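You operate a simulated robot arm through the tools that you are given. There is no shell and no other tool.

Carry out the task below with a simulated robot arm. There is one attempt and no reset: what you move stays moved.

JOB
Fit the fence in the blue slot, square the ream in the corner, clamp it.
Fine: the ream touches fence and stop block; the clamp comes down last; other reams stay.

Only the result counts: the job must be done as asked and must still hold three seconds after the hand-in. Knocking over, shifting, dropping, spilling or breaking anything else fails it.

ROBOT AND FRAMES
A 6-joint arm with a two-finger parallel gripper, fixed in place. Base frame: the origin is at the foot of the arm, x ahead of it, y to its left, z up; the work surface is at about z = 0. Readings come in mm, rad, newtons and seconds.
With the tool pointing down near the work surface it reaches from about 120 to 500 mm from the base axis. Its first joint turns from -1.257 to 1.257 rad. Payload 0.65 kg.
Tool frame: the origin (TCP) lies between the finger pads and is the grasp point; the fingertips stand 25 mm ahead of it; z points along the fingers, y is the line along which they close. The gripper opens to 76 mm. The fingers are 18 mm wide and 10 mm thick; the gripper's body (36 by 78 mm) begins 45 mm behind the TCP.
Orientation is told as [roll, pitch, yaw] about the base's x, y, z axes, in that order, counted from this pose: with the fingers straight down and closing along the base's y, the tool's x points along the base's -x, its y along +y and its z along -z.

CONTROLS
- The arm moves only by the tool drive_tool. Its argument "targets" is a list of rows, each a list of 7 numbers: the turn, a rotation vector about the tool's x, y, z in rad, then the shift along the tool's x, y, z in mm, then the opening in per cent of the stroke, from 0 (shut) to 100 (fully open). In form: [[wx, wy, wz, dx, dy, dz, fingers], ...]. A call has 1 to 20 rows; each row is the pose to reach, as a shift and turn from the pose commanded when the call began, along the tool's axes at that moment. A row lasts 0.2 s, in which the tool goes at most 50 mm and 0.15 rad; a call with a longer step from one row to the next is refused whole, and so is a gripper value outside its range. Where a pose cannot be reached the arm comes as near as it can. A force on the tool above 90 N (or 10 N above the force at the start of the call, whichever is more), or a blocked arm, ends the call early, and 0.2 s more pass. Each finger travels about 108 mm/s and halts on what it meets, pressing with about 33 N; the grip force reading is that of the motor and also rises with nothing between the fingers. The clock runs only during rows and for 0.2 s after the last one: add rows that repeat a pose to give the fingers time. It gives the time, the measured TCP pose, the force on the tool (base axes), the opening and the grip force at its end, in the units of the frame above (readings bear some noise), with the torque about the TCP (base axes, N m) and any sound that the robot's microphone picked up.
- Cameras (640 x 400 px; columns grow to the right, rows downward): "scene" is fixed at [68, 281.7, 405.5]; the picture's right is [-0.64, -0.77, 0.00], its down [-0.43, 0.36, -0.83] and it looks along [0.63, -0.53, -0.56] (base axes); focal length 226 px, centre (320, 200). "wrist" rides on the gripper at [58, 11, -81] in the tool frame; the picture's right is [-0.18, 0.98, 0.00], its down [-0.75, -0.14, -0.64] and it looks along [-0.63, -0.12, 0.77] (tool axes); focal length 243 px, centre (320, 200). There is no depth. A picture from a camera that has moved, and an enlarged one, comes with that camera's place and axes in the base frame and with its lens.
- capture(camera): a new picture of that camera. No time passes.
- zoom(camera, box): a new picture of the part [left, top, right, bottom] of that camera's present view, enlarged. No time passes.
- close_job(): hands the job in; it is judged then, once.

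Places have to be worked out from the pictures, the camera data and where the tool is seen. Open the gripper and draw the arm clear of the work before you hand the job in, unless the task says otherwise.

The tools are called after ">>>" as a command line: name --pt "numbers of a row" for each row, then --argument value for the rest, lists and objects as JSON in quotes. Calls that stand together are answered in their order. drive_tool: Moves the arm, as the interface text tells. Its arguments: {"type":"object","properties":{"targets":{"type":"array","items":{"type":"array","items":{"type":"number"}}}},"required":["targets"]} The other tools are called the same way: capture (camera) takes a picture; zoom (camera, box) takes an enlarged picture of a part of a camera's view; close_job () hands the job in.

At the start:

```text
time_s: 0.0
tcp_pos: [261.3, 58.4, 266.8]
ee_rot: [0.001, 0.0, 0.001]
contact_force: [-0.1, 0.1, -0.4]
torque: [0.01, 0.0, -0.03]
width: 75.8
finger_force: 0.1
```

scene: 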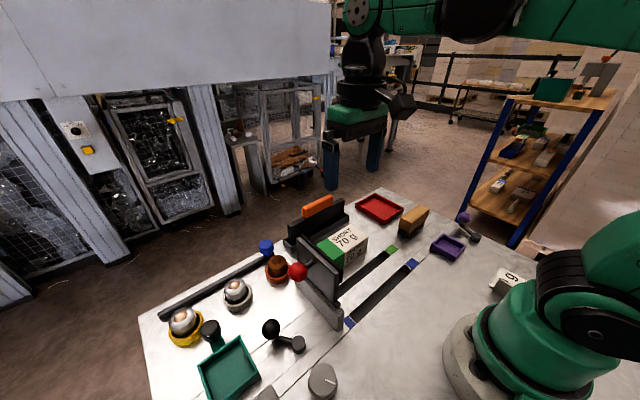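
wrist: 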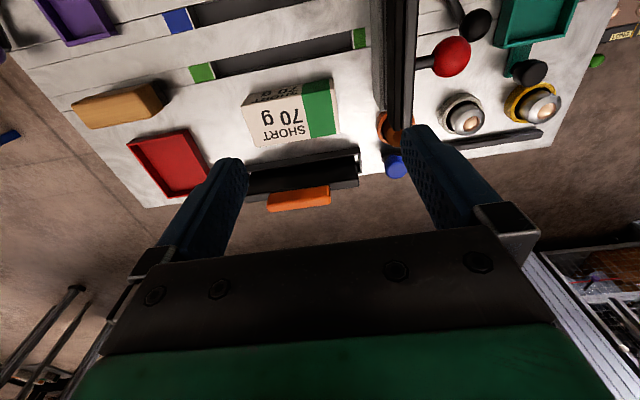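

I start by looking closer at the scene from both cameras to identify the fence, slots, ream, stop block and clamp.

>>> zoom --camera "scene" --box '[240, 180, 480, 330]'

>>> zoom --camera "scene" --box '[130, 230, 370, 400]'

>>> zoom --camera "wrist" --box '[60, 0, 380, 200]'

>>> zoom --camera "wrist" --box '[320, 0, 640, 200]'

```text
2.67 times, centred on (360, 255) of scene
camera zoom: at [68.0, 281.7, 405.5], right [-0.64, -0.77, 0.0], down [-0.43, 0.36, -0.83], along [0.63, -0.53, -0.56], focal length 602 px, centre (213, 53)
```

zoom: 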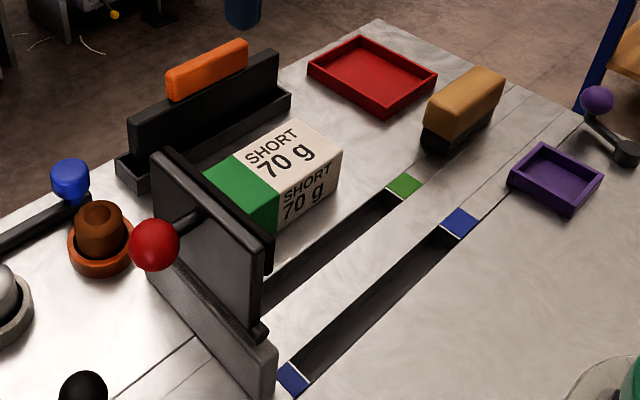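

```text
2.35 times, centred on (250, 315) of scene
camera zoom: at [68.0, 281.7, 405.5], right [-0.64, -0.77, 0.0], down [-0.43, 0.36, -0.83], along [0.63, -0.53, -0.56], focal length 531 px, centre (485, -71)
```

zoom: 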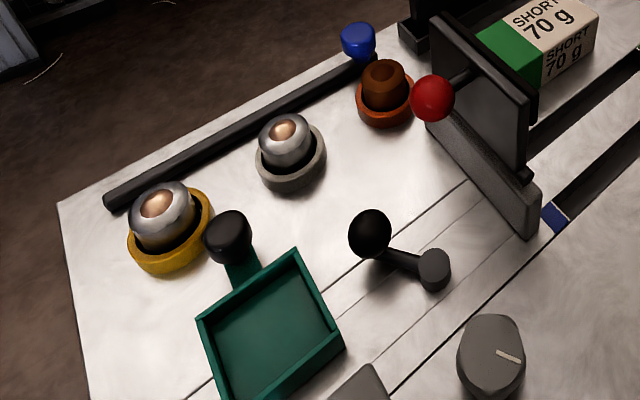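

```text
2.00 times, centred on (220, 100) of wrist
camera zoom: at [203.4, 68.2, 349.1], right [0.18, 0.98, 0.0], down [0.75, -0.14, 0.64], along [0.63, -0.12, -0.77], focal length 485 px, centre (520, 400)
```

zoom: 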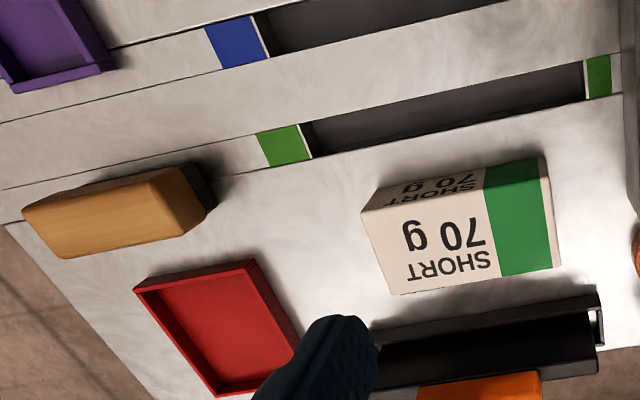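

```text
2.00 times, centred on (480, 100) of wrist
camera zoom: at [203.4, 68.2, 349.1], right [0.18, 0.98, 0.0], down [0.75, -0.14, 0.64], along [0.63, -0.12, -0.77], focal length 485 px, centre (0, 400)
```

zoom: 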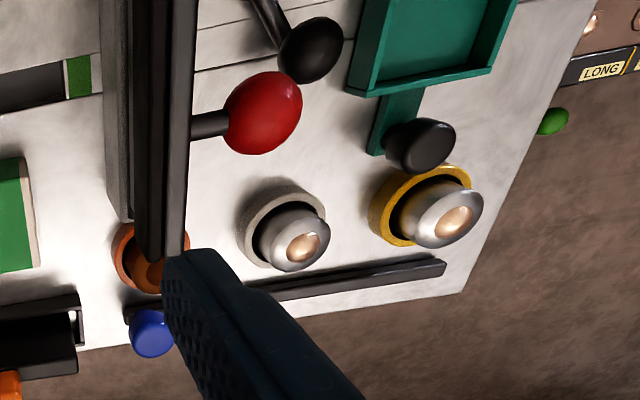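

The blue slot appears to run along y at x≈194 (y≈-92..98), the ream sits at about x 286–343, y -48..68, and the fence stands in a black rack at the far edge. I zoom further to resolve the stop block, hinged plate with red knob, and the fence.

>>> zoom --camera "scene" --box '[260, 220, 360, 340]'

>>> zoom --camera "scene" --box '[270, 180, 380, 270]'

>>> zoom --camera "wrist" --box '[220, 100, 420, 225]'

>>> zoom --camera "scene" --box '[400, 180, 540, 300]'

```text
3.33 times, centred on (310, 280) of scene
camera zoom: at [68.0, 281.7, 405.5], right [-0.64, -0.77, 0.0], down [-0.43, 0.36, -0.83], along [0.63, -0.53, -0.56], focal length 752 px, centre (353, -67)
```

zoom: 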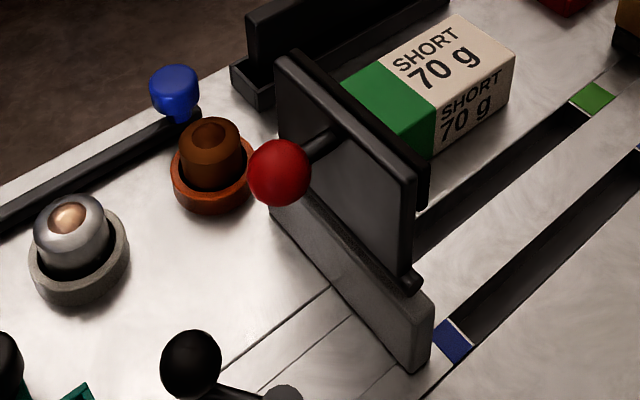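

```text
4.44 times, centred on (325, 225) of scene
camera zoom: at [68.0, 281.7, 405.5], right [-0.64, -0.77, 0.0], down [-0.43, 0.36, -0.83], along [0.63, -0.53, -0.56], focal length 1003 px, centre (298, 89)
```

zoom: 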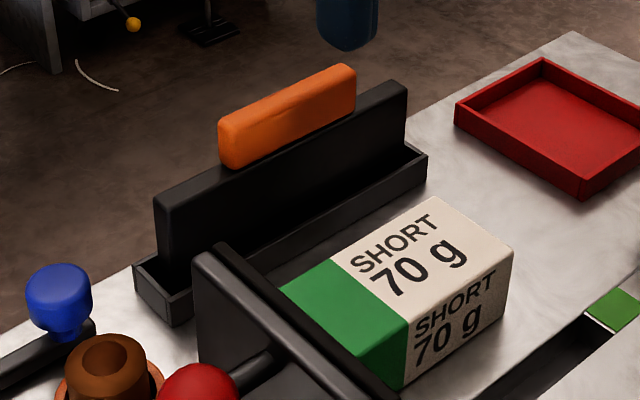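

```text
3.20 times, centred on (320, 162) of wrist
camera zoom: at [203.4, 68.2, 349.1], right [0.18, 0.98, 0.0], down [0.75, -0.14, 0.64], along [0.63, -0.12, -0.77], focal length 776 px, centre (320, 320)
```

zoom: 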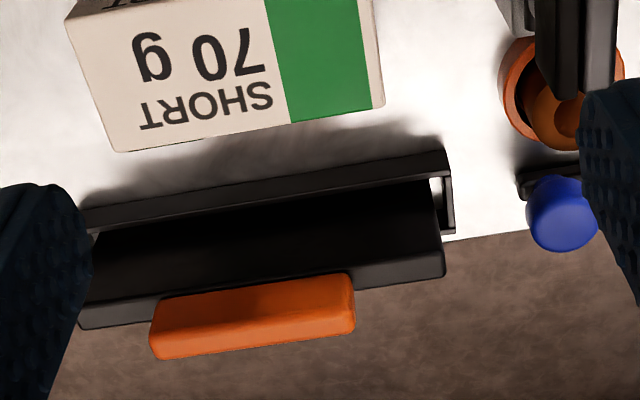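

```text
3.33 times, centred on (470, 240) of scene
camera zoom: at [68.0, 281.7, 405.5], right [-0.64, -0.77, 0.0], down [-0.43, 0.36, -0.83], along [0.63, -0.53, -0.56], focal length 752 px, centre (-180, 67)
```

zoom: 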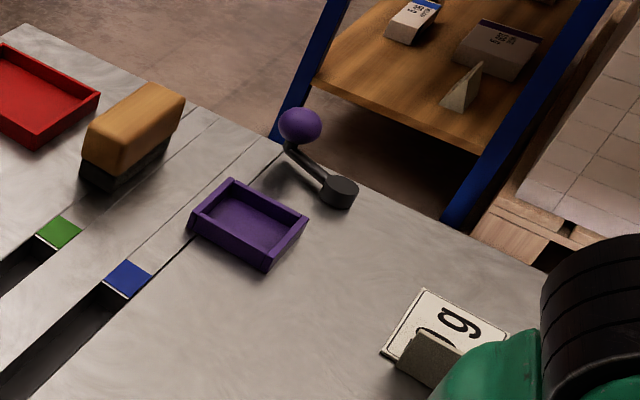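

The layout is becoming clear: fence with orange handle in a rack at x≈412, stop block at y≈120 with a hinged clamp plate and red knob near (259,165,122). I turn the tool 90° so it can close along x, and move over toward the fence for a closer look.

>>> drive_tool --pt "0 0 0.131 -9.9 -4.4 3.9 100" --pt "0 0 0.262 -19.8 -8.8 7.8 100" --pt "0 0 0.393 -29.7 -13.2 11.7 100" --pt "0 0 0.524 -39.6 -17.6 15.6 100" --pt "0 0 0.654 -49.5 -22 19.5 100" --pt "0 0 0.785 -59.4 -26.4 23.4 100" --pt "0 0 0.916 -69.3 -30.8 27.3 100" --pt "0 0 1.047 -79.2 -35.2 31.2 100" --pt "0 0 1.178 -89.1 -39.6 35.1 100" --pt "0 0 1.309 -99 -44 39 100" --pt "0 0 1.44 -108.9 -48.4 43 100" --pt "0 0 1.571 -118.8 -52.8 46.8 100"

>>> capture --camera "wrist"

>>> capture --camera "scene"

```text
time_s: 2.6
tcp_pos: [380.4, 5.7, 220.1]
ee_rot: [0.001, 0.002, -1.572]
contact_force: [-0.1, -0.4, 0.0]
torque: [0.02, -0.03, 0.0]
width: 76.1
finger_force: 0.1
```

```text
taken
camera wrist: at [393.0, 63.4, 302.8], right [0.98, -0.19, 0.0], down [-0.14, -0.75, 0.64], along [-0.12, -0.63, -0.77], focal length 243 px, centre (320, 200)
```

wrist: 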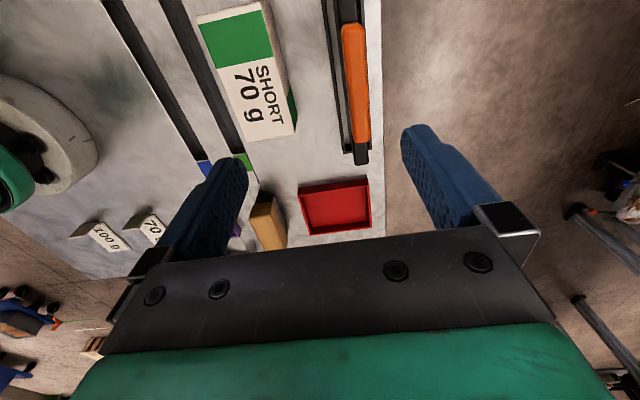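

```text
taken
```

scene: 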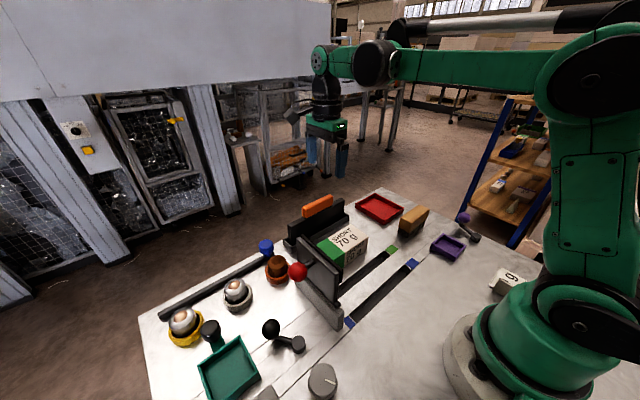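

The yaw worked, and the view runs along the fence. I zoom in to measure the fence, handle and rack.

>>> zoom --camera "wrist" --box '[290, 0, 400, 180]'

>>> zoom --camera "wrist" --box '[100, 0, 310, 180]'

```text
2.22 times, centred on (345, 90) of wrist
camera zoom: at [393.0, 63.4, 302.8], right [0.98, -0.19, 0.0], down [-0.14, -0.75, 0.64], along [-0.12, -0.63, -0.77], focal length 539 px, centre (264, 444)
```

zoom: 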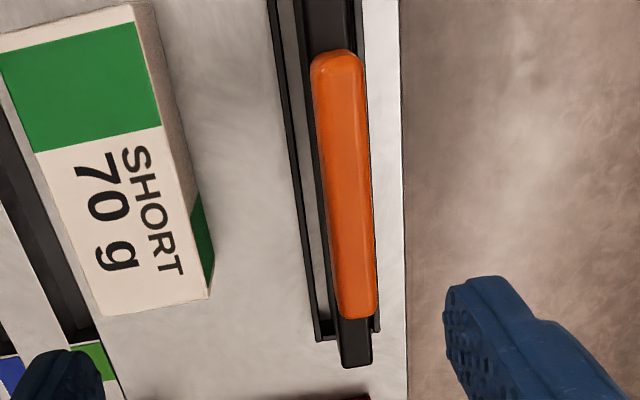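

```text
2.22 times, centred on (205, 90) of wrist
camera zoom: at [393.0, 63.4, 302.8], right [0.98, -0.19, 0.0], down [-0.14, -0.75, 0.64], along [-0.12, -0.63, -0.77], focal length 539 px, centre (576, 444)
```

zoom: 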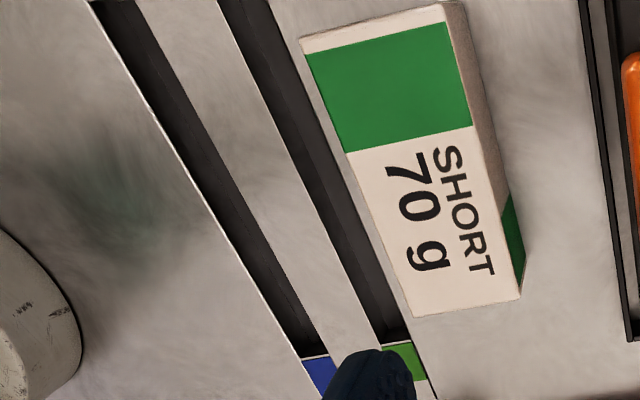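

Fence plate: about x=412, y −89..86, top z≈66, ~16 mm thick; handle y −48..43, up to z≈90. I move above the handle to z≈125 and check alignment before descending.

>>> drive_tool --pt "0 0 0 -7.7 31.6 0 100" --pt "0 0 0 -7.7 31.6 40 100" --pt "0 0 0 -7.7 31.6 80 100" --pt "0 0 0 -7.7 31.6 95 100"

>>> capture --camera "wrist"

>>> zoom --camera "scene" --box '[260, 100, 420, 260]'

```text
time_s: 3.6
tcp_pos: [414.0, 0.4, 123.8]
ee_rot: [0.002, 0.002, -1.571]
contact_force: [-0.2, 0.6, 0.5]
torque: [0.0, -0.03, 0.01]
width: 75.9
finger_force: 0.0
```

```text
taken
camera wrist: at [425.4, 58.2, 206.2], right [0.98, -0.18, 0.0], down [-0.14, -0.75, 0.64], along [-0.12, -0.63, -0.77], focal length 243 px, centre (320, 200)
```

wrist: 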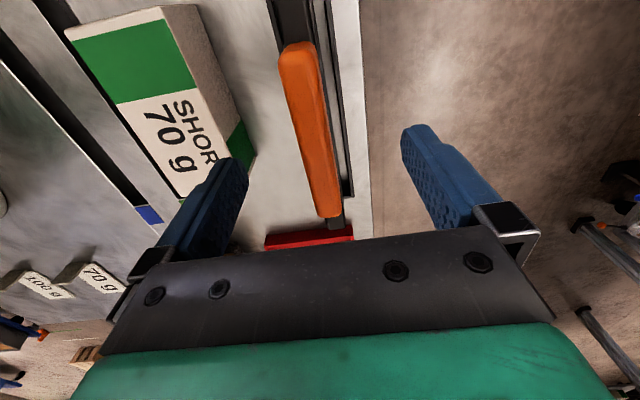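

```text
2.50 times, centred on (340, 180) of scene
camera zoom: at [68.0, 281.7, 405.5], right [-0.64, -0.77, 0.0], down [-0.43, 0.36, -0.83], along [0.63, -0.53, -0.56], focal length 564 px, centre (270, 250)
```

zoom: 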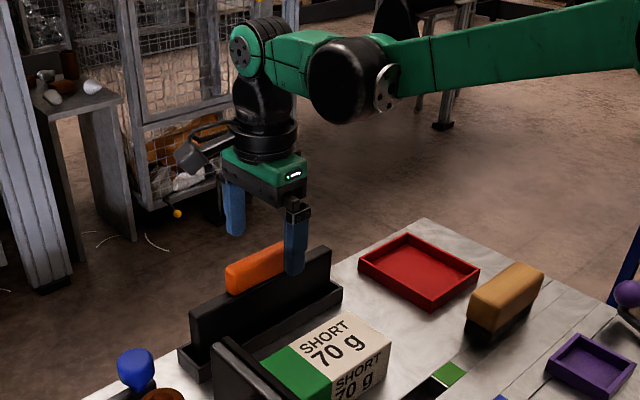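

The handle seems centred between the fingers (triangulated x≈412–414, y −44..45, top z≈97). I descend 40 mm so the pads straddle it, without closing yet.

>>> drive_tool --pt "0 0 0 0 0 15 100" --pt "0 0 0 0 0 30 100" --pt "0 0 0 0 0 40 100" --pt "0 0 0 0 0 40 100"

>>> capture --camera "wrist"

>>> zoom --camera "scene" --box '[260, 150, 380, 260]'

```text
time_s: 4.6
tcp_pos: [411.8, -0.8, 84.1]
ee_rot: [0.001, 0.001, -1.571]
contact_force: [0.1, 0.4, 0.2]
torque: [-0.03, -0.01, -0.02]
width: 76.2
finger_force: 0.0
```

```text
taken
camera wrist: at [423.8, 56.8, 165.5], right [0.98, -0.18, 0.0], down [-0.14, -0.75, 0.64], along [-0.12, -0.63, -0.77], focal length 243 px, centre (320, 200)
```

wrist: 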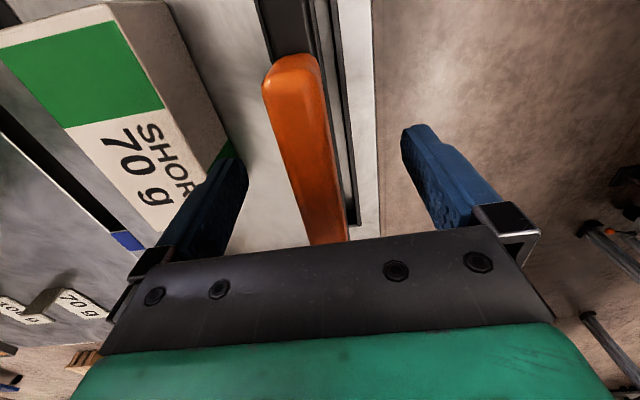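

```text
3.64 times, centred on (320, 205) of scene
camera zoom: at [68.0, 281.7, 405.5], right [-0.64, -0.77, 0.0], down [-0.43, 0.36, -0.83], along [0.63, -0.53, -0.56], focal length 820 px, centre (320, 182)
```

zoom: 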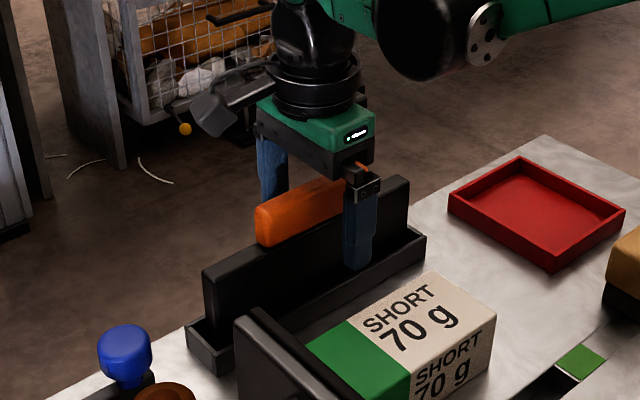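

The fingers straddle the handle near its middle with no contact force. I close the gripper.

>>> drive_tool --pt "0 0 0 0 0 0 0" --pt "0 0 0 0 0 0 0" --pt "0 0 0 0 0 0 0" --pt "0 0 0 0 0 0 0"

>>> capture --camera "wrist"

```text
time_s: 5.6
tcp_pos: [412.6, -0.5, 83.0]
ee_rot: [0.0, 0.002, -1.57]
contact_force: [-0.9, -0.2, 0.2]
torque: [-0.03, 0.03, -0.05]
width: 15.8
finger_force: 33.3
```

```text
taken
camera wrist: at [423.9, 56.9, 165.6], right [0.98, -0.18, 0.0], down [-0.14, -0.75, 0.64], along [-0.12, -0.63, -0.77], focal length 243 px, centre (320, 200)
```

wrist: 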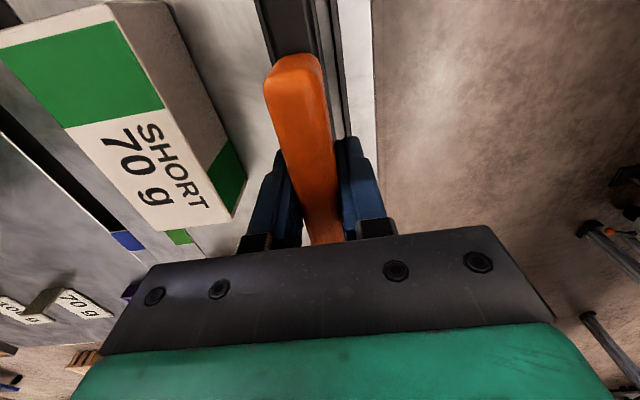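

Gripped: 15.8 mm wide, 33 N. I lift slowly 30 mm and check the weight and that the fence comes along straight.

>>> drive_tool --pt "0 0 0 0 0 -8 0" --pt "0 0 0 0 0 -16 0" --pt "0 0 0 0 0 -24 0" --pt "0 0 0 0 0 -32 0" --pt "0 0 0 0 0 -32 0"

>>> capture --camera "wrist"

>>> zoom --camera "scene" --box '[260, 150, 380, 260]'

```text
time_s: 6.8
tcp_pos: [412.2, -2.4, 116.2]
ee_rot: [0.0, 0.002, -1.572]
contact_force: [0.0, -0.5, -2.7]
torque: [-0.02, -0.01, 0.01]
width: 16.0
finger_force: 33.2
```

```text
taken
camera wrist: at [424.1, 56.2, 199.7], right [0.98, -0.18, 0.0], down [-0.14, -0.75, 0.64], along [-0.12, -0.63, -0.77], focal length 243 px, centre (320, 200)
```

wrist: 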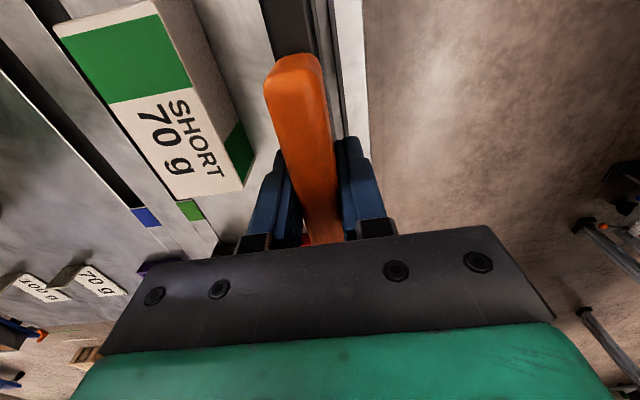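

```text
3.64 times, centred on (320, 205) of scene
camera zoom: at [68.0, 281.7, 405.5], right [-0.64, -0.77, 0.0], down [-0.43, 0.36, -0.83], along [0.63, -0.53, -0.56], focal length 820 px, centre (320, 182)
```

zoom: 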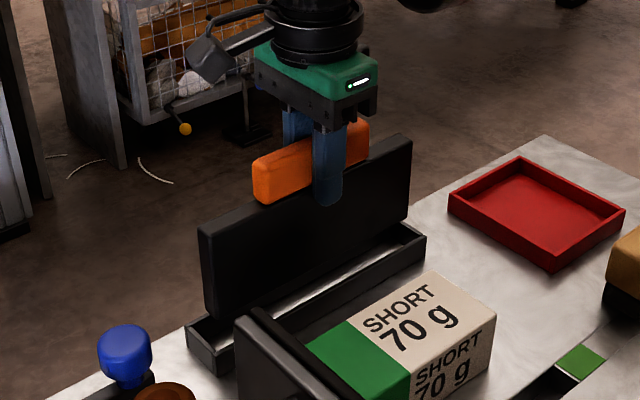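

The fence lifts cleanly (~0.27 kg) and hangs straight. I raise it to z≈170 and carry it over to above the blue slot (x≈195, y≈8).

>>> drive_tool --pt "0 0 0 0 0 -27 0" --pt "0 0 0 0 0 -54 0" --pt "0 0 0 1 -30 -54 0" --pt "0 0 0 2 -60 -54 0" --pt "0 0 0 3 -90 -54 0" --pt "0 0 0 4 -120 -54 0" --pt "0 0 0 6 -150 -54 0" --pt "0 0 0 7 -180 -54 0" --pt "0 0 0 8 -205 -54 0" --pt "0 0 0 9 -217 -54 0" --pt "0 0 0 9 -217 -54 0"

>>> capture --camera "wrist"

>>> zoom --camera "scene" --box '[260, 180, 480, 340]'

```text
time_s: 9.2
tcp_pos: [194.9, 4.8, 170.1]
ee_rot: [0.0, 0.004, -1.571]
contact_force: [0.3, 0.5, -2.6]
torque: [-0.02, 0.03, 0.02]
width: 15.9
finger_force: 32.5
```

```text
taken
camera wrist: at [205.7, 63.1, 252.7], right [0.98, -0.18, 0.0], down [-0.14, -0.75, 0.64], along [-0.12, -0.63, -0.77], focal length 243 px, centre (320, 200)
```

wrist: 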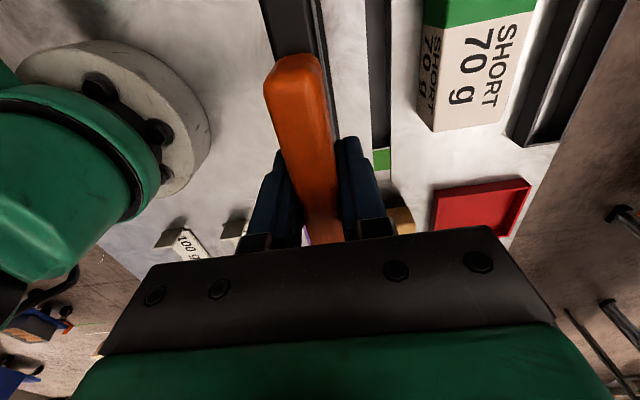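

```text
2.50 times, centred on (370, 260) of scene
camera zoom: at [68.0, 281.7, 405.5], right [-0.64, -0.77, 0.0], down [-0.43, 0.36, -0.83], along [0.63, -0.53, -0.56], focal length 564 px, centre (195, 50)
```

zoom: 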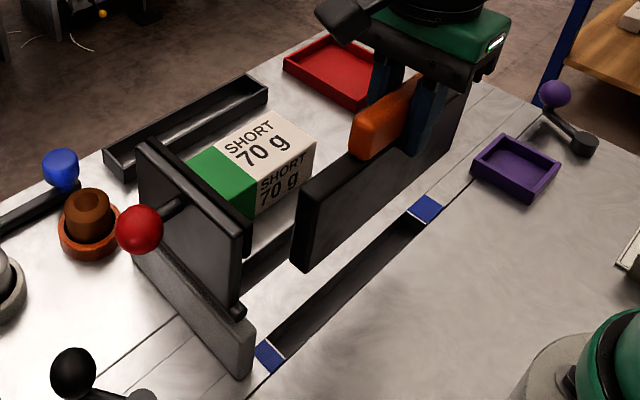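

The fence hangs above the slot. I zoom on the scene view to measure the fence ends against the slot ends precisely.

>>> zoom --camera "scene" --box '[365, 190, 455, 285]'

>>> zoom --camera "scene" --box '[335, 240, 425, 335]'

>>> zoom --camera "wrist" --box '[230, 0, 430, 125]'

```text
4.21 times, centred on (410, 238) of scene
camera zoom: at [68.0, 281.7, 405.5], right [-0.64, -0.77, 0.0], down [-0.43, 0.36, -0.83], along [0.63, -0.53, -0.56], focal length 950 px, centre (-59, 42)
```

zoom: 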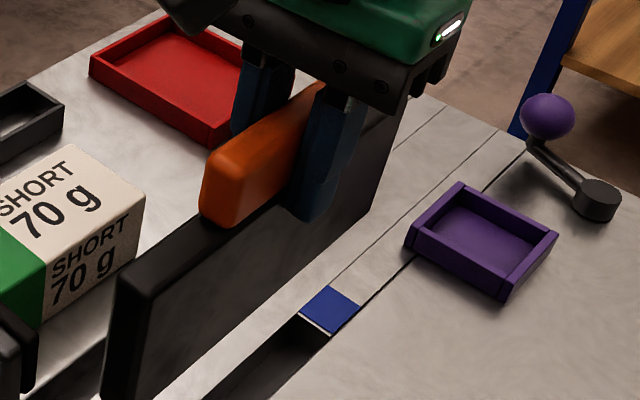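

```text
4.21 times, centred on (380, 288) of scene
camera zoom: at [68.0, 281.7, 405.5], right [-0.64, -0.77, 0.0], down [-0.43, 0.36, -0.83], along [0.63, -0.53, -0.56], focal length 950 px, centre (67, -168)
```

zoom: 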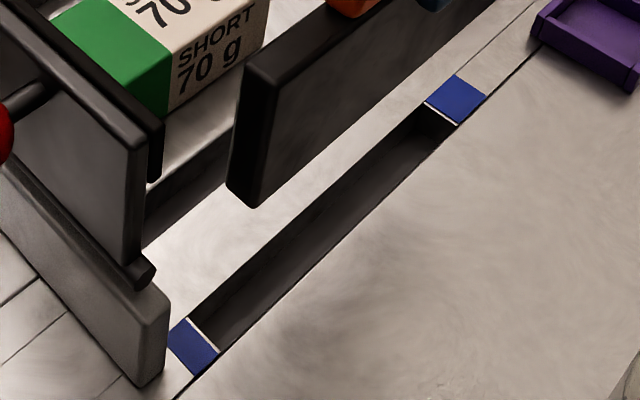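

```text
3.20 times, centred on (330, 62) of wrist
camera zoom: at [205.7, 63.1, 252.7], right [0.98, -0.18, 0.0], down [-0.14, -0.75, 0.64], along [-0.12, -0.63, -0.77], focal length 776 px, centre (288, 640)
```

zoom: 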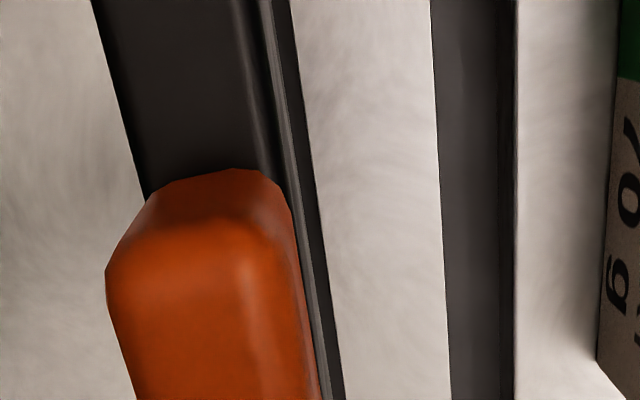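

Measured: slot x 185–203 (centre 194), y −81..99 (centre 9); fence is ~170 long, currently centred at y≈5.6, bottom at z≈90. I shift +3.5 mm in y, about −1 in x, and lower to ~11 mm above the surface to check alignment.

>>> drive_tool --pt "0 0 0 1.5 -0.5 20 0" --pt "0 0 0 3.5 -0.9 40 0" --pt "0 0 0 3.5 -0.9 60 0" --pt "0 0 0 3.5 -0.9 72 0" --pt "0 0 0 3.5 -0.9 78 0" --pt "0 0 0 3.5 -0.9 78 0"

>>> zoom --camera "scene" --box '[365, 220, 455, 285]'

>>> zoom --camera "scene" --box '[325, 260, 415, 335]'

>>> capture --camera "wrist"

```text
time_s: 10.6
tcp_pos: [192.9, 9.3, 91.0]
ee_rot: [0.001, 0.002, -1.572]
contact_force: [0.4, -1.2, -3.3]
torque: [-0.01, 0.0, -0.03]
width: 15.9
finger_force: 32.7
```

```text
6.15 times, centred on (410, 252) of scene
camera zoom: at [68.0, 281.7, 405.5], right [-0.64, -0.77, 0.0], down [-0.43, 0.36, -0.83], along [0.63, -0.53, -0.56], focal length 1388 px, centre (-234, -123)
```

zoom: 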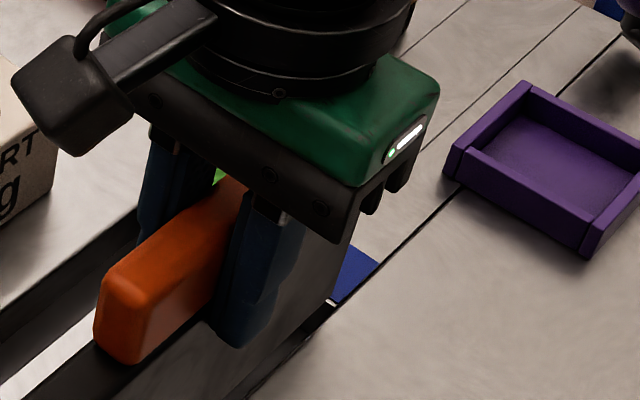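

```text
5.33 times, centred on (370, 298) of scene
camera zoom: at [68.0, 281.7, 405.5], right [-0.64, -0.77, 0.0], down [-0.43, 0.36, -0.83], along [0.63, -0.53, -0.56], focal length 1203 px, centre (53, -320)
```

zoom: 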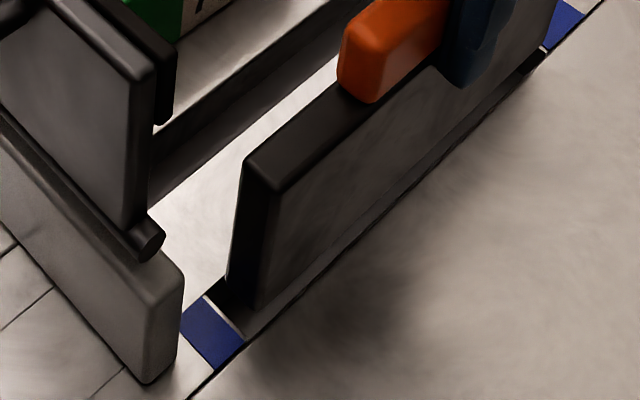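

```text
taken
camera wrist: at [204.6, 67.3, 173.7], right [0.98, -0.18, 0.0], down [-0.14, -0.75, 0.64], along [-0.12, -0.63, -0.77], focal length 243 px, centre (320, 200)
```

wrist: 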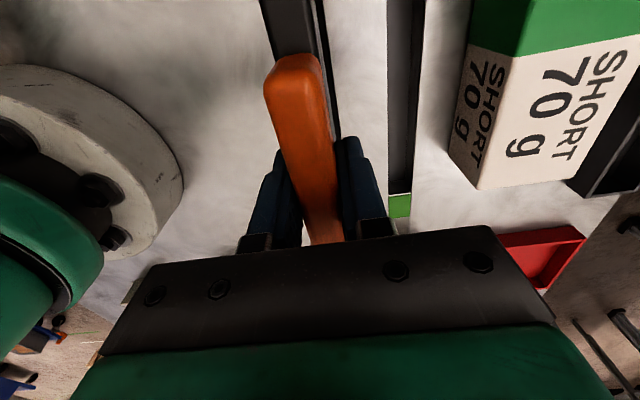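

The +y end looks centred over the slot (fence x≈187–200 vs slot 185–203; ~4 mm end gap). I zoom on the −y end to check for yaw.

>>> zoom --camera "scene" --box '[395, 250, 425, 280]'

>>> zoom --camera "scene" --box '[335, 295, 385, 330]'

```text
13.33 times, centred on (410, 265) of scene
camera zoom: at [68.0, 281.7, 405.5], right [-0.64, -0.77, 0.0], down [-0.43, 0.36, -0.83], along [0.63, -0.53, -0.56], focal length 3008 px, centre (-880, -667)
```

zoom: 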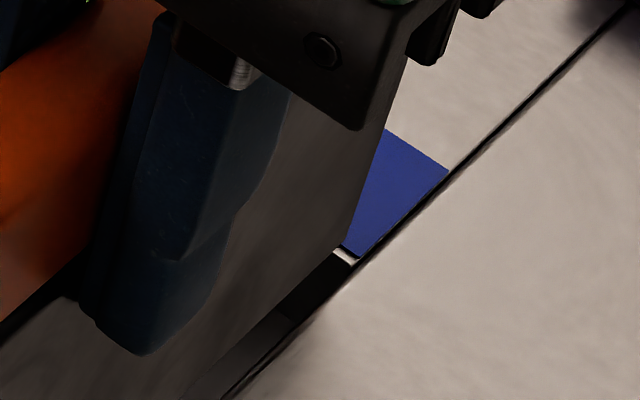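

```text
11.43 times, centred on (360, 312) of scene
camera zoom: at [68.0, 281.7, 405.5], right [-0.64, -0.77, 0.0], down [-0.43, 0.36, -0.83], along [0.63, -0.53, -0.56], focal length 2578 px, centre (-137, -1086)
```

zoom: 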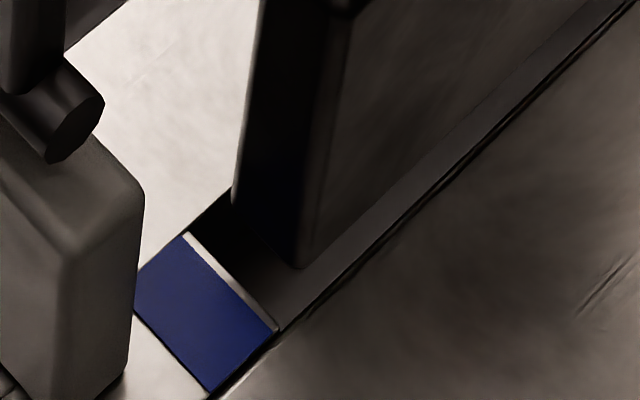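

No noticeable yaw; fence is within ~0.5 mm laterally and I centre it a bit more (−2 mm in y, +0.4 in x). I lower 14 mm so the fence's lower edge enters the slot and watch the force.

>>> drive_tool --pt "0 0 0 -2 0.4 0 0" --pt "0 0 0 -2 0.4 4 0" --pt "0 0 0 -2 0.4 8 0" --pt "0 0 0 -2 0.4 11 0" --pt "0 0 0 -2 0.4 14 0" --pt "0 0 0 -2 0.4 14 0"

>>> zoom --camera "scene" --box '[325, 260, 415, 335]'

>>> zoom --camera "scene" --box '[385, 240, 435, 290]'

```text
time_s: 12.0
tcp_pos: [194.1, 7.2, 77.9]
ee_rot: [0.001, 0.001, -1.57]
contact_force: [-1.1, 0.5, -2.9]
torque: [0.01, 0.01, -0.01]
width: 15.8
finger_force: 33.2
```

```text
5.33 times, centred on (370, 298) of scene
camera zoom: at [68.0, 281.7, 405.5], right [-0.64, -0.77, 0.0], down [-0.43, 0.36, -0.83], along [0.63, -0.53, -0.56], focal length 1203 px, centre (53, -320)
```

zoom: 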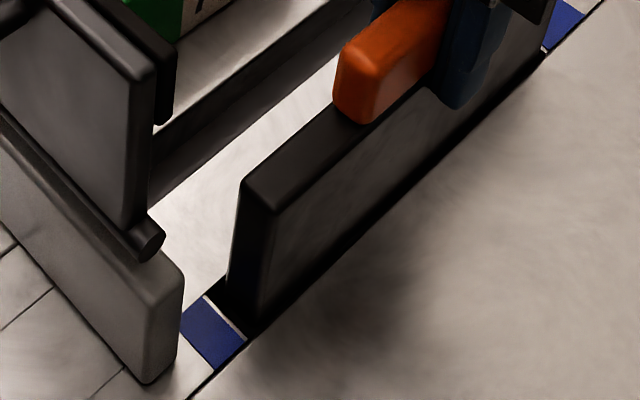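

```text
8.00 times, centred on (410, 265) of scene
camera zoom: at [68.0, 281.7, 405.5], right [-0.64, -0.77, 0.0], down [-0.43, 0.36, -0.83], along [0.63, -0.53, -0.56], focal length 1805 px, centre (-400, -320)
```

zoom: 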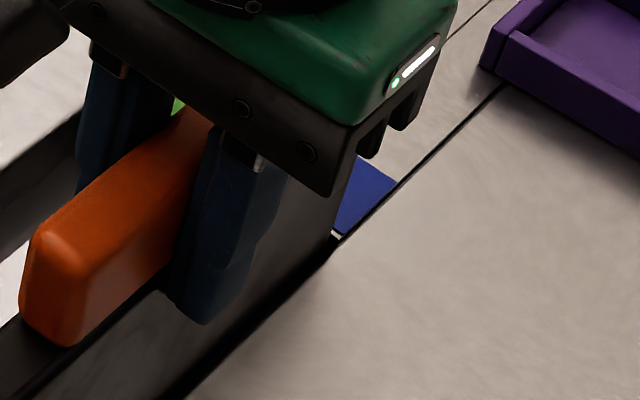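

The lower edge is in the slot with no contact force. I keep lowering in small steps, watching for the bottom.

>>> drive_tool --pt "0 0 0 0 0 2 0" --pt "0 0 0 0 0 4 0" --pt "0 0 0 0 0 6 0" --pt "0 0 0 0 0 8 0" --pt "0 0 0 0 0 8 0"

>>> zoom --camera "scene" --box '[325, 260, 415, 335]'

```text
time_s: 13.2
tcp_pos: [194.0, 7.5, 70.3]
ee_rot: [0.0, 0.001, -1.57]
contact_force: [-0.5, 0.0, -4.1]
torque: [-0.03, -0.04, -0.02]
width: 15.7
finger_force: 33.2
```

```text
5.33 times, centred on (370, 298) of scene
camera zoom: at [68.0, 281.7, 405.5], right [-0.64, -0.77, 0.0], down [-0.43, 0.36, -0.83], along [0.63, -0.53, -0.56], focal length 1203 px, centre (53, -320)
```

zoom: 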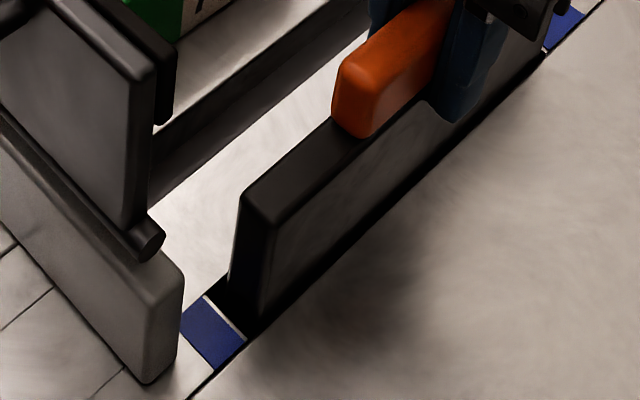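

Still free at z=70.3. I continue down.

>>> drive_tool --pt "0 0 0 0 0 2 0" --pt "0 0 0 0 0 4 0" --pt "0 0 0 0 0 6 0" --pt "0 0 0 0 0 8 0" --pt "0 0 0 0 0 8 0"

>>> zoom --camera "scene" --box '[325, 260, 415, 335]'

```text
time_s: 14.4
tcp_pos: [195.3, 9.1, 62.4]
ee_rot: [0.001, 0.0, -1.571]
contact_force: [-1.8, -1.4, 25.2]
torque: [-0.03, 0.2, 0.02]
width: 15.6
finger_force: 32.9
```

```text
5.33 times, centred on (370, 298) of scene
camera zoom: at [68.0, 281.7, 405.5], right [-0.64, -0.77, 0.0], down [-0.43, 0.36, -0.83], along [0.63, -0.53, -0.56], focal length 1203 px, centre (53, -320)
```

zoom: 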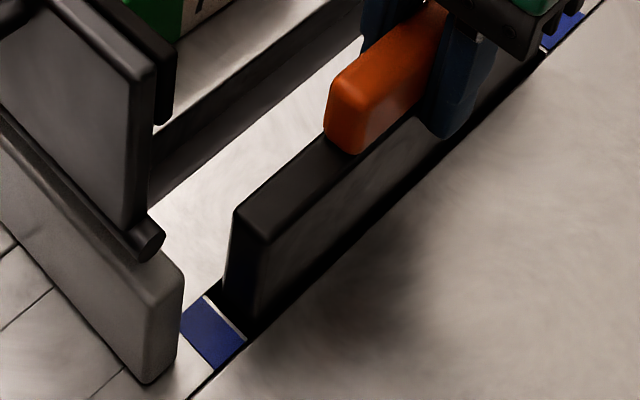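

The force rose to +25 N: the fence has bottomed in the slot (~18 mm deep). I open the gripper partway and check that the fence stands.

>>> drive_tool --pt "0 0 0 0 0 7 0" --pt "0 0 0 0 0 7 45" --pt "0 0 0 0 0 7 45" --pt "0 0 0 0 0 7 45"

>>> zoom --camera "scene" --box '[325, 240, 435, 335]'

>>> capture --camera "wrist"

```text
time_s: 15.4
tcp_pos: [194.4, 7.5, 55.6]
ee_rot: [0.002, 0.002, -1.571]
contact_force: [0.2, 0.2, 0.3]
torque: [0.0, 0.0, -0.03]
width: 34.1
finger_force: 0.1
```

```text
4.21 times, centred on (380, 288) of scene
camera zoom: at [68.0, 281.7, 405.5], right [-0.64, -0.77, 0.0], down [-0.43, 0.36, -0.83], along [0.63, -0.53, -0.56], focal length 950 px, centre (67, -168)
```

zoom: 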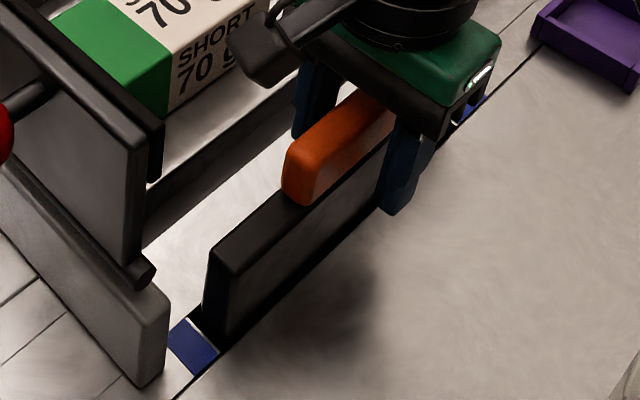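

```text
taken
camera wrist: at [206.0, 65.5, 137.8], right [0.98, -0.18, 0.0], down [-0.14, -0.75, 0.64], along [-0.12, -0.63, -0.77], focal length 243 px, centre (320, 200)
```

wrist: 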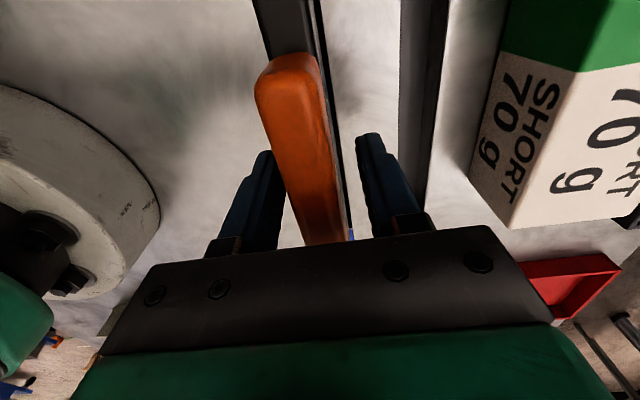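

The gripper is open with the fence standing in the slot. I compare the same zoom to verify seating depth and uprightness before retreating.

>>> zoom --camera "scene" --box '[325, 260, 415, 335]'

>>> drive_tool --pt "0 0 0 0 0 -10 45" --pt "0 0 0 0 0 -30 45" --pt "0 0 0 0 0 -60 45" --pt "0 0 0 0 0 -100 45" --pt "0 0 0 0 0 -124 45" --pt "0 0 0 0 0 -124 45"

>>> zoom --camera "scene" --box '[260, 190, 460, 340]'

>>> capture --camera "wrist"

```text
5.33 times, centred on (370, 298) of scene
camera zoom: at [68.0, 281.7, 405.5], right [-0.64, -0.77, 0.0], down [-0.43, 0.36, -0.83], along [0.63, -0.53, -0.56], focal length 1203 px, centre (53, -320)
```

zoom: 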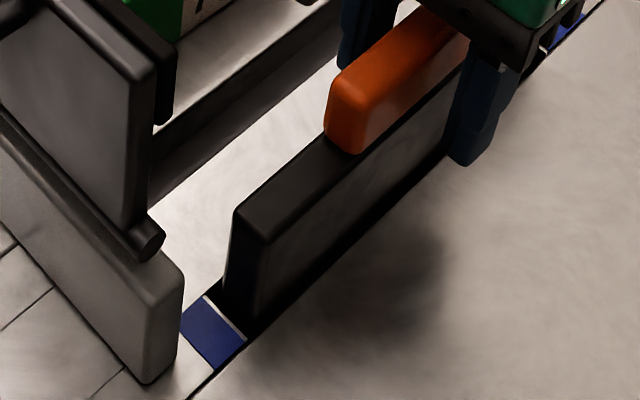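

```text
time_s: 16.8
tcp_pos: [195.4, 8.3, 181.6]
ee_rot: [0.0, 0.003, -1.572]
contact_force: [1.0, -0.3, 0.3]
torque: [0.0, -0.01, 0.03]
width: 34.0
finger_force: 0.1
```

```text
2.67 times, centred on (360, 265) of scene
camera zoom: at [68.0, 281.7, 405.5], right [-0.64, -0.77, 0.0], down [-0.43, 0.36, -0.83], along [0.63, -0.53, -0.56], focal length 602 px, centre (213, 27)
```

zoom: 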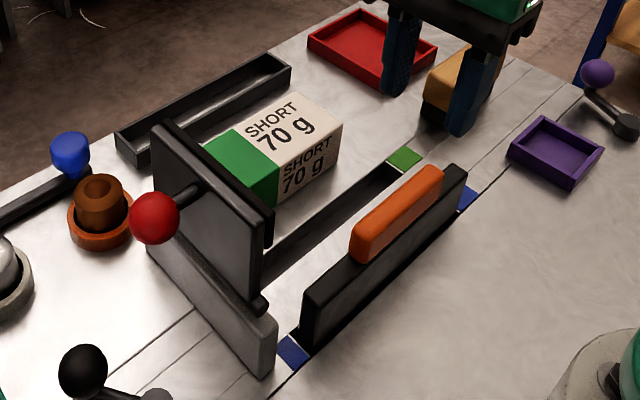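

```text
taken
camera wrist: at [207.3, 66.3, 263.7], right [0.98, -0.18, 0.0], down [-0.14, -0.75, 0.64], along [-0.12, -0.63, -0.77], focal length 243 px, centre (320, 200)
```

wrist: 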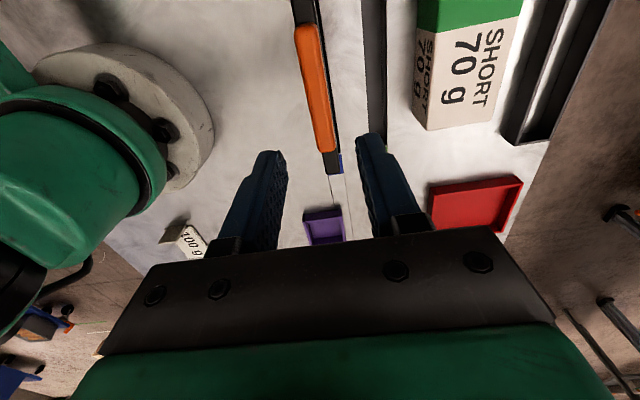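

Fence is fully seated and upright. The ream measures about x 286–344.5, y −47.5..68, height ≈48; the stop-block face is at y≈120.7. I rotate the tool back to yaw 0 (fingers spread along y) and go to the +x side of the ream to push it toward the fence with both fingers.

>>> drive_tool --pt "0 0 -0.131 0 14 2 60" --pt "0 0 -0.262 0 28 4 80" --pt "0 0 -0.393 0 42 6 100" --pt "0 0 -0.524 0 56 8 100" --pt "0 0 -0.655 0 70 10 100" --pt "0 0 -0.785 1 84 12 100" --pt "0 0 -0.916 1 98 15 100" --pt "0 0 -1.047 1 112 18 100" --pt "0 0 -1.178 2 126 21 100" --pt "0 0 -1.309 2 140 24 100" --pt "0 0 -1.44 2 154 27 100" --pt "0 0 -1.571 2 168 30 100" --pt "0 0 -1.571 2 168 30 100"

>>> capture --camera "wrist"

>>> zoom --camera "scene" --box '[260, 140, 420, 260]'

```text
time_s: 19.6
tcp_pos: [362.6, 10.7, 149.6]
ee_rot: [0.001, 0.0, 0.002]
contact_force: [-1.1, 0.5, 0.5]
torque: [0.0, 0.03, 0.01]
width: 76.3
finger_force: 0.1
```

```text
taken
camera wrist: at [304.6, 20.8, 232.3], right [0.18, 0.98, 0.0], down [0.75, -0.14, 0.64], along [0.63, -0.12, -0.77], focal length 243 px, centre (320, 200)
```

wrist: 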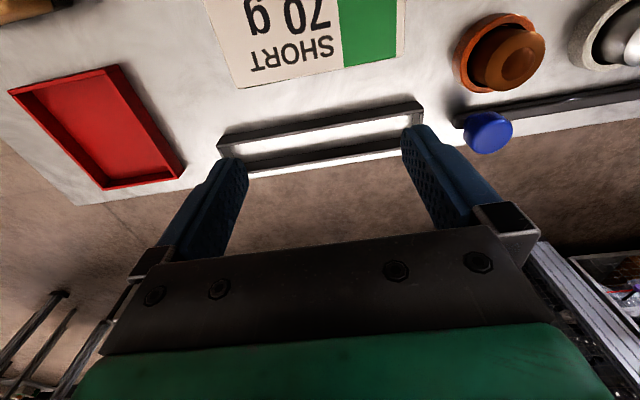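

```text
3.33 times, centred on (340, 200) of scene
camera zoom: at [68.0, 281.7, 405.5], right [-0.64, -0.77, 0.0], down [-0.43, 0.36, -0.83], along [0.63, -0.53, -0.56], focal length 752 px, centre (253, 200)
```

zoom: 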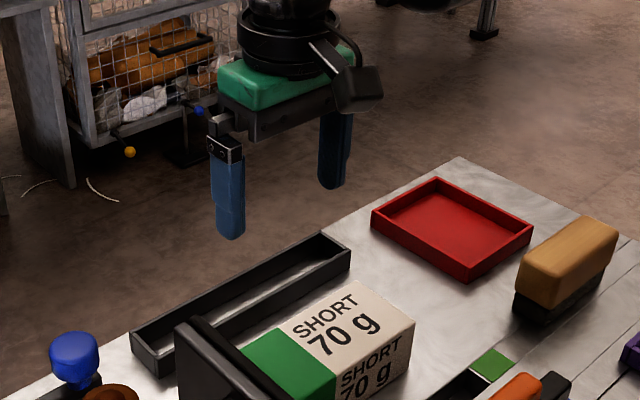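

The ream's +x face is at x≈343; the rack front is ≥380, so I have a gap of ~37 mm for the 18 mm wide fingers. I descend at x≈360.5 to tips at z≈9.

>>> drive_tool --pt "0 0 0 2 0 30 100" --pt "0 0 0 2 0 60 100" --pt "0 0 0 2 0 85 100" --pt "0 0 0 2 0 105 100" --pt "0 0 0 2 0 115 100" --pt "0 0 0 2 0 115 100"

>>> capture --camera "wrist"

>>> zoom --camera "scene" --box '[260, 150, 420, 270]'

```text
time_s: 21.0
tcp_pos: [359.7, 10.9, 35.5]
ee_rot: [0.0, 0.002, 0.002]
contact_force: [0.2, -0.4, -0.5]
torque: [-0.02, -0.01, 0.01]
width: 76.2
finger_force: 0.1
```

```text
taken
camera wrist: at [302.5, 21.4, 117.5], right [0.18, 0.98, 0.0], down [0.75, -0.14, 0.64], along [0.63, -0.12, -0.77], focal length 243 px, centre (320, 200)
```

wrist: 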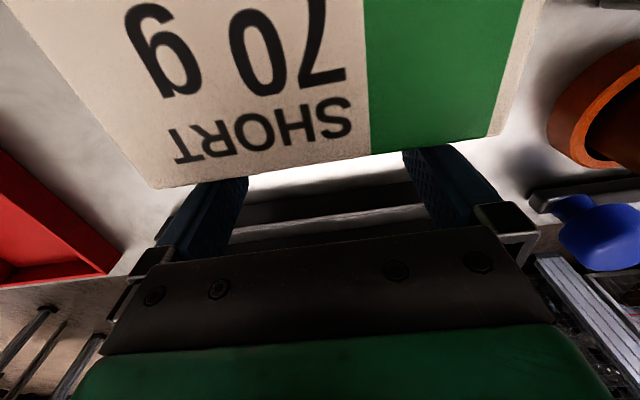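

```text
3.33 times, centred on (340, 210) of scene
camera zoom: at [68.0, 281.7, 405.5], right [-0.64, -0.77, 0.0], down [-0.43, 0.36, -0.83], along [0.63, -0.53, -0.56], focal length 752 px, centre (253, 167)
```

zoom: 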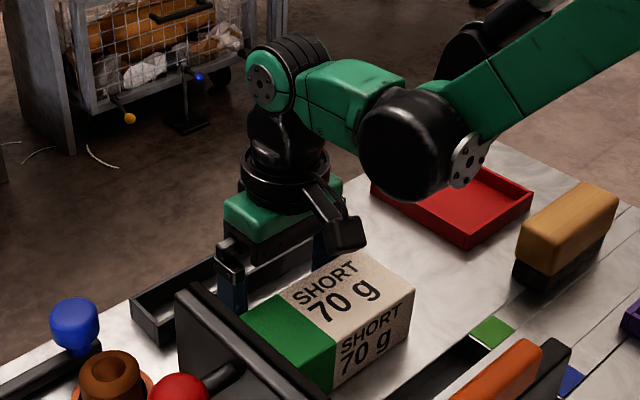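

Clear on both sides. I start pushing the ream in −x gently, first 22 mm, and check the force and that it stays square.

>>> drive_tool --pt "0 0 0 4 0 0 100" --pt "0 0 0 8 0 0 100" --pt "0 0 0 11 0 0 100" --pt "0 0 0 14 0 0 100" --pt "0 0 0 18 0 0 100" --pt "0 0 0 22 0 0 100"

>>> capture --camera "wrist"

>>> zoom --camera "scene" --box '[270, 190, 430, 310]'

```text
time_s: 22.4
tcp_pos: [338.1, 10.6, 35.7]
ee_rot: [0.002, -0.001, 0.002]
contact_force: [0.8, -0.2, 0.0]
torque: [0.02, 0.04, -0.01]
width: 76.1
finger_force: 0.1
```

```text
taken
camera wrist: at [279.7, 20.6, 118.2], right [0.18, 0.98, 0.0], down [0.75, -0.14, 0.64], along [0.63, -0.12, -0.77], focal length 243 px, centre (320, 200)
```

wrist: 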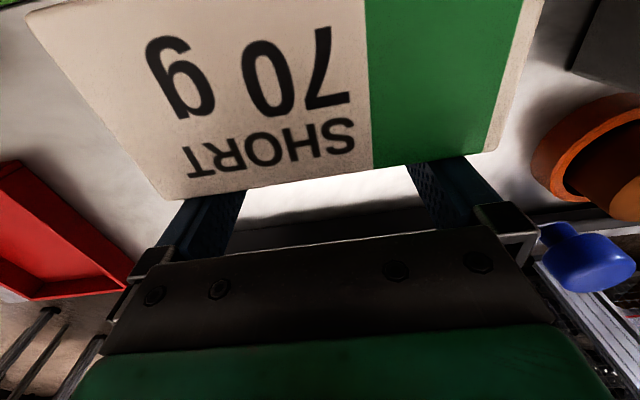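

```text
3.33 times, centred on (350, 250) of scene
camera zoom: at [68.0, 281.7, 405.5], right [-0.64, -0.77, 0.0], down [-0.43, 0.36, -0.83], along [0.63, -0.53, -0.56], focal length 752 px, centre (220, 33)
```

zoom: 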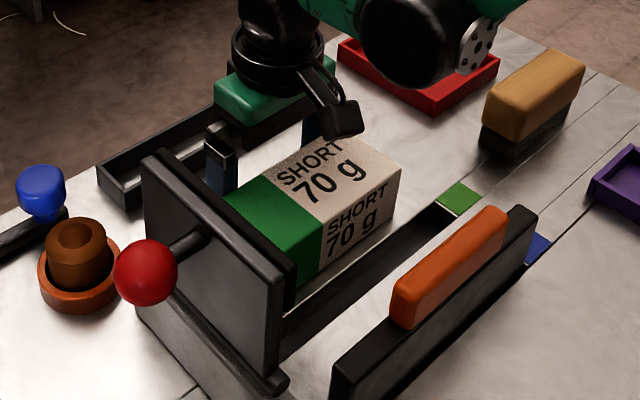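

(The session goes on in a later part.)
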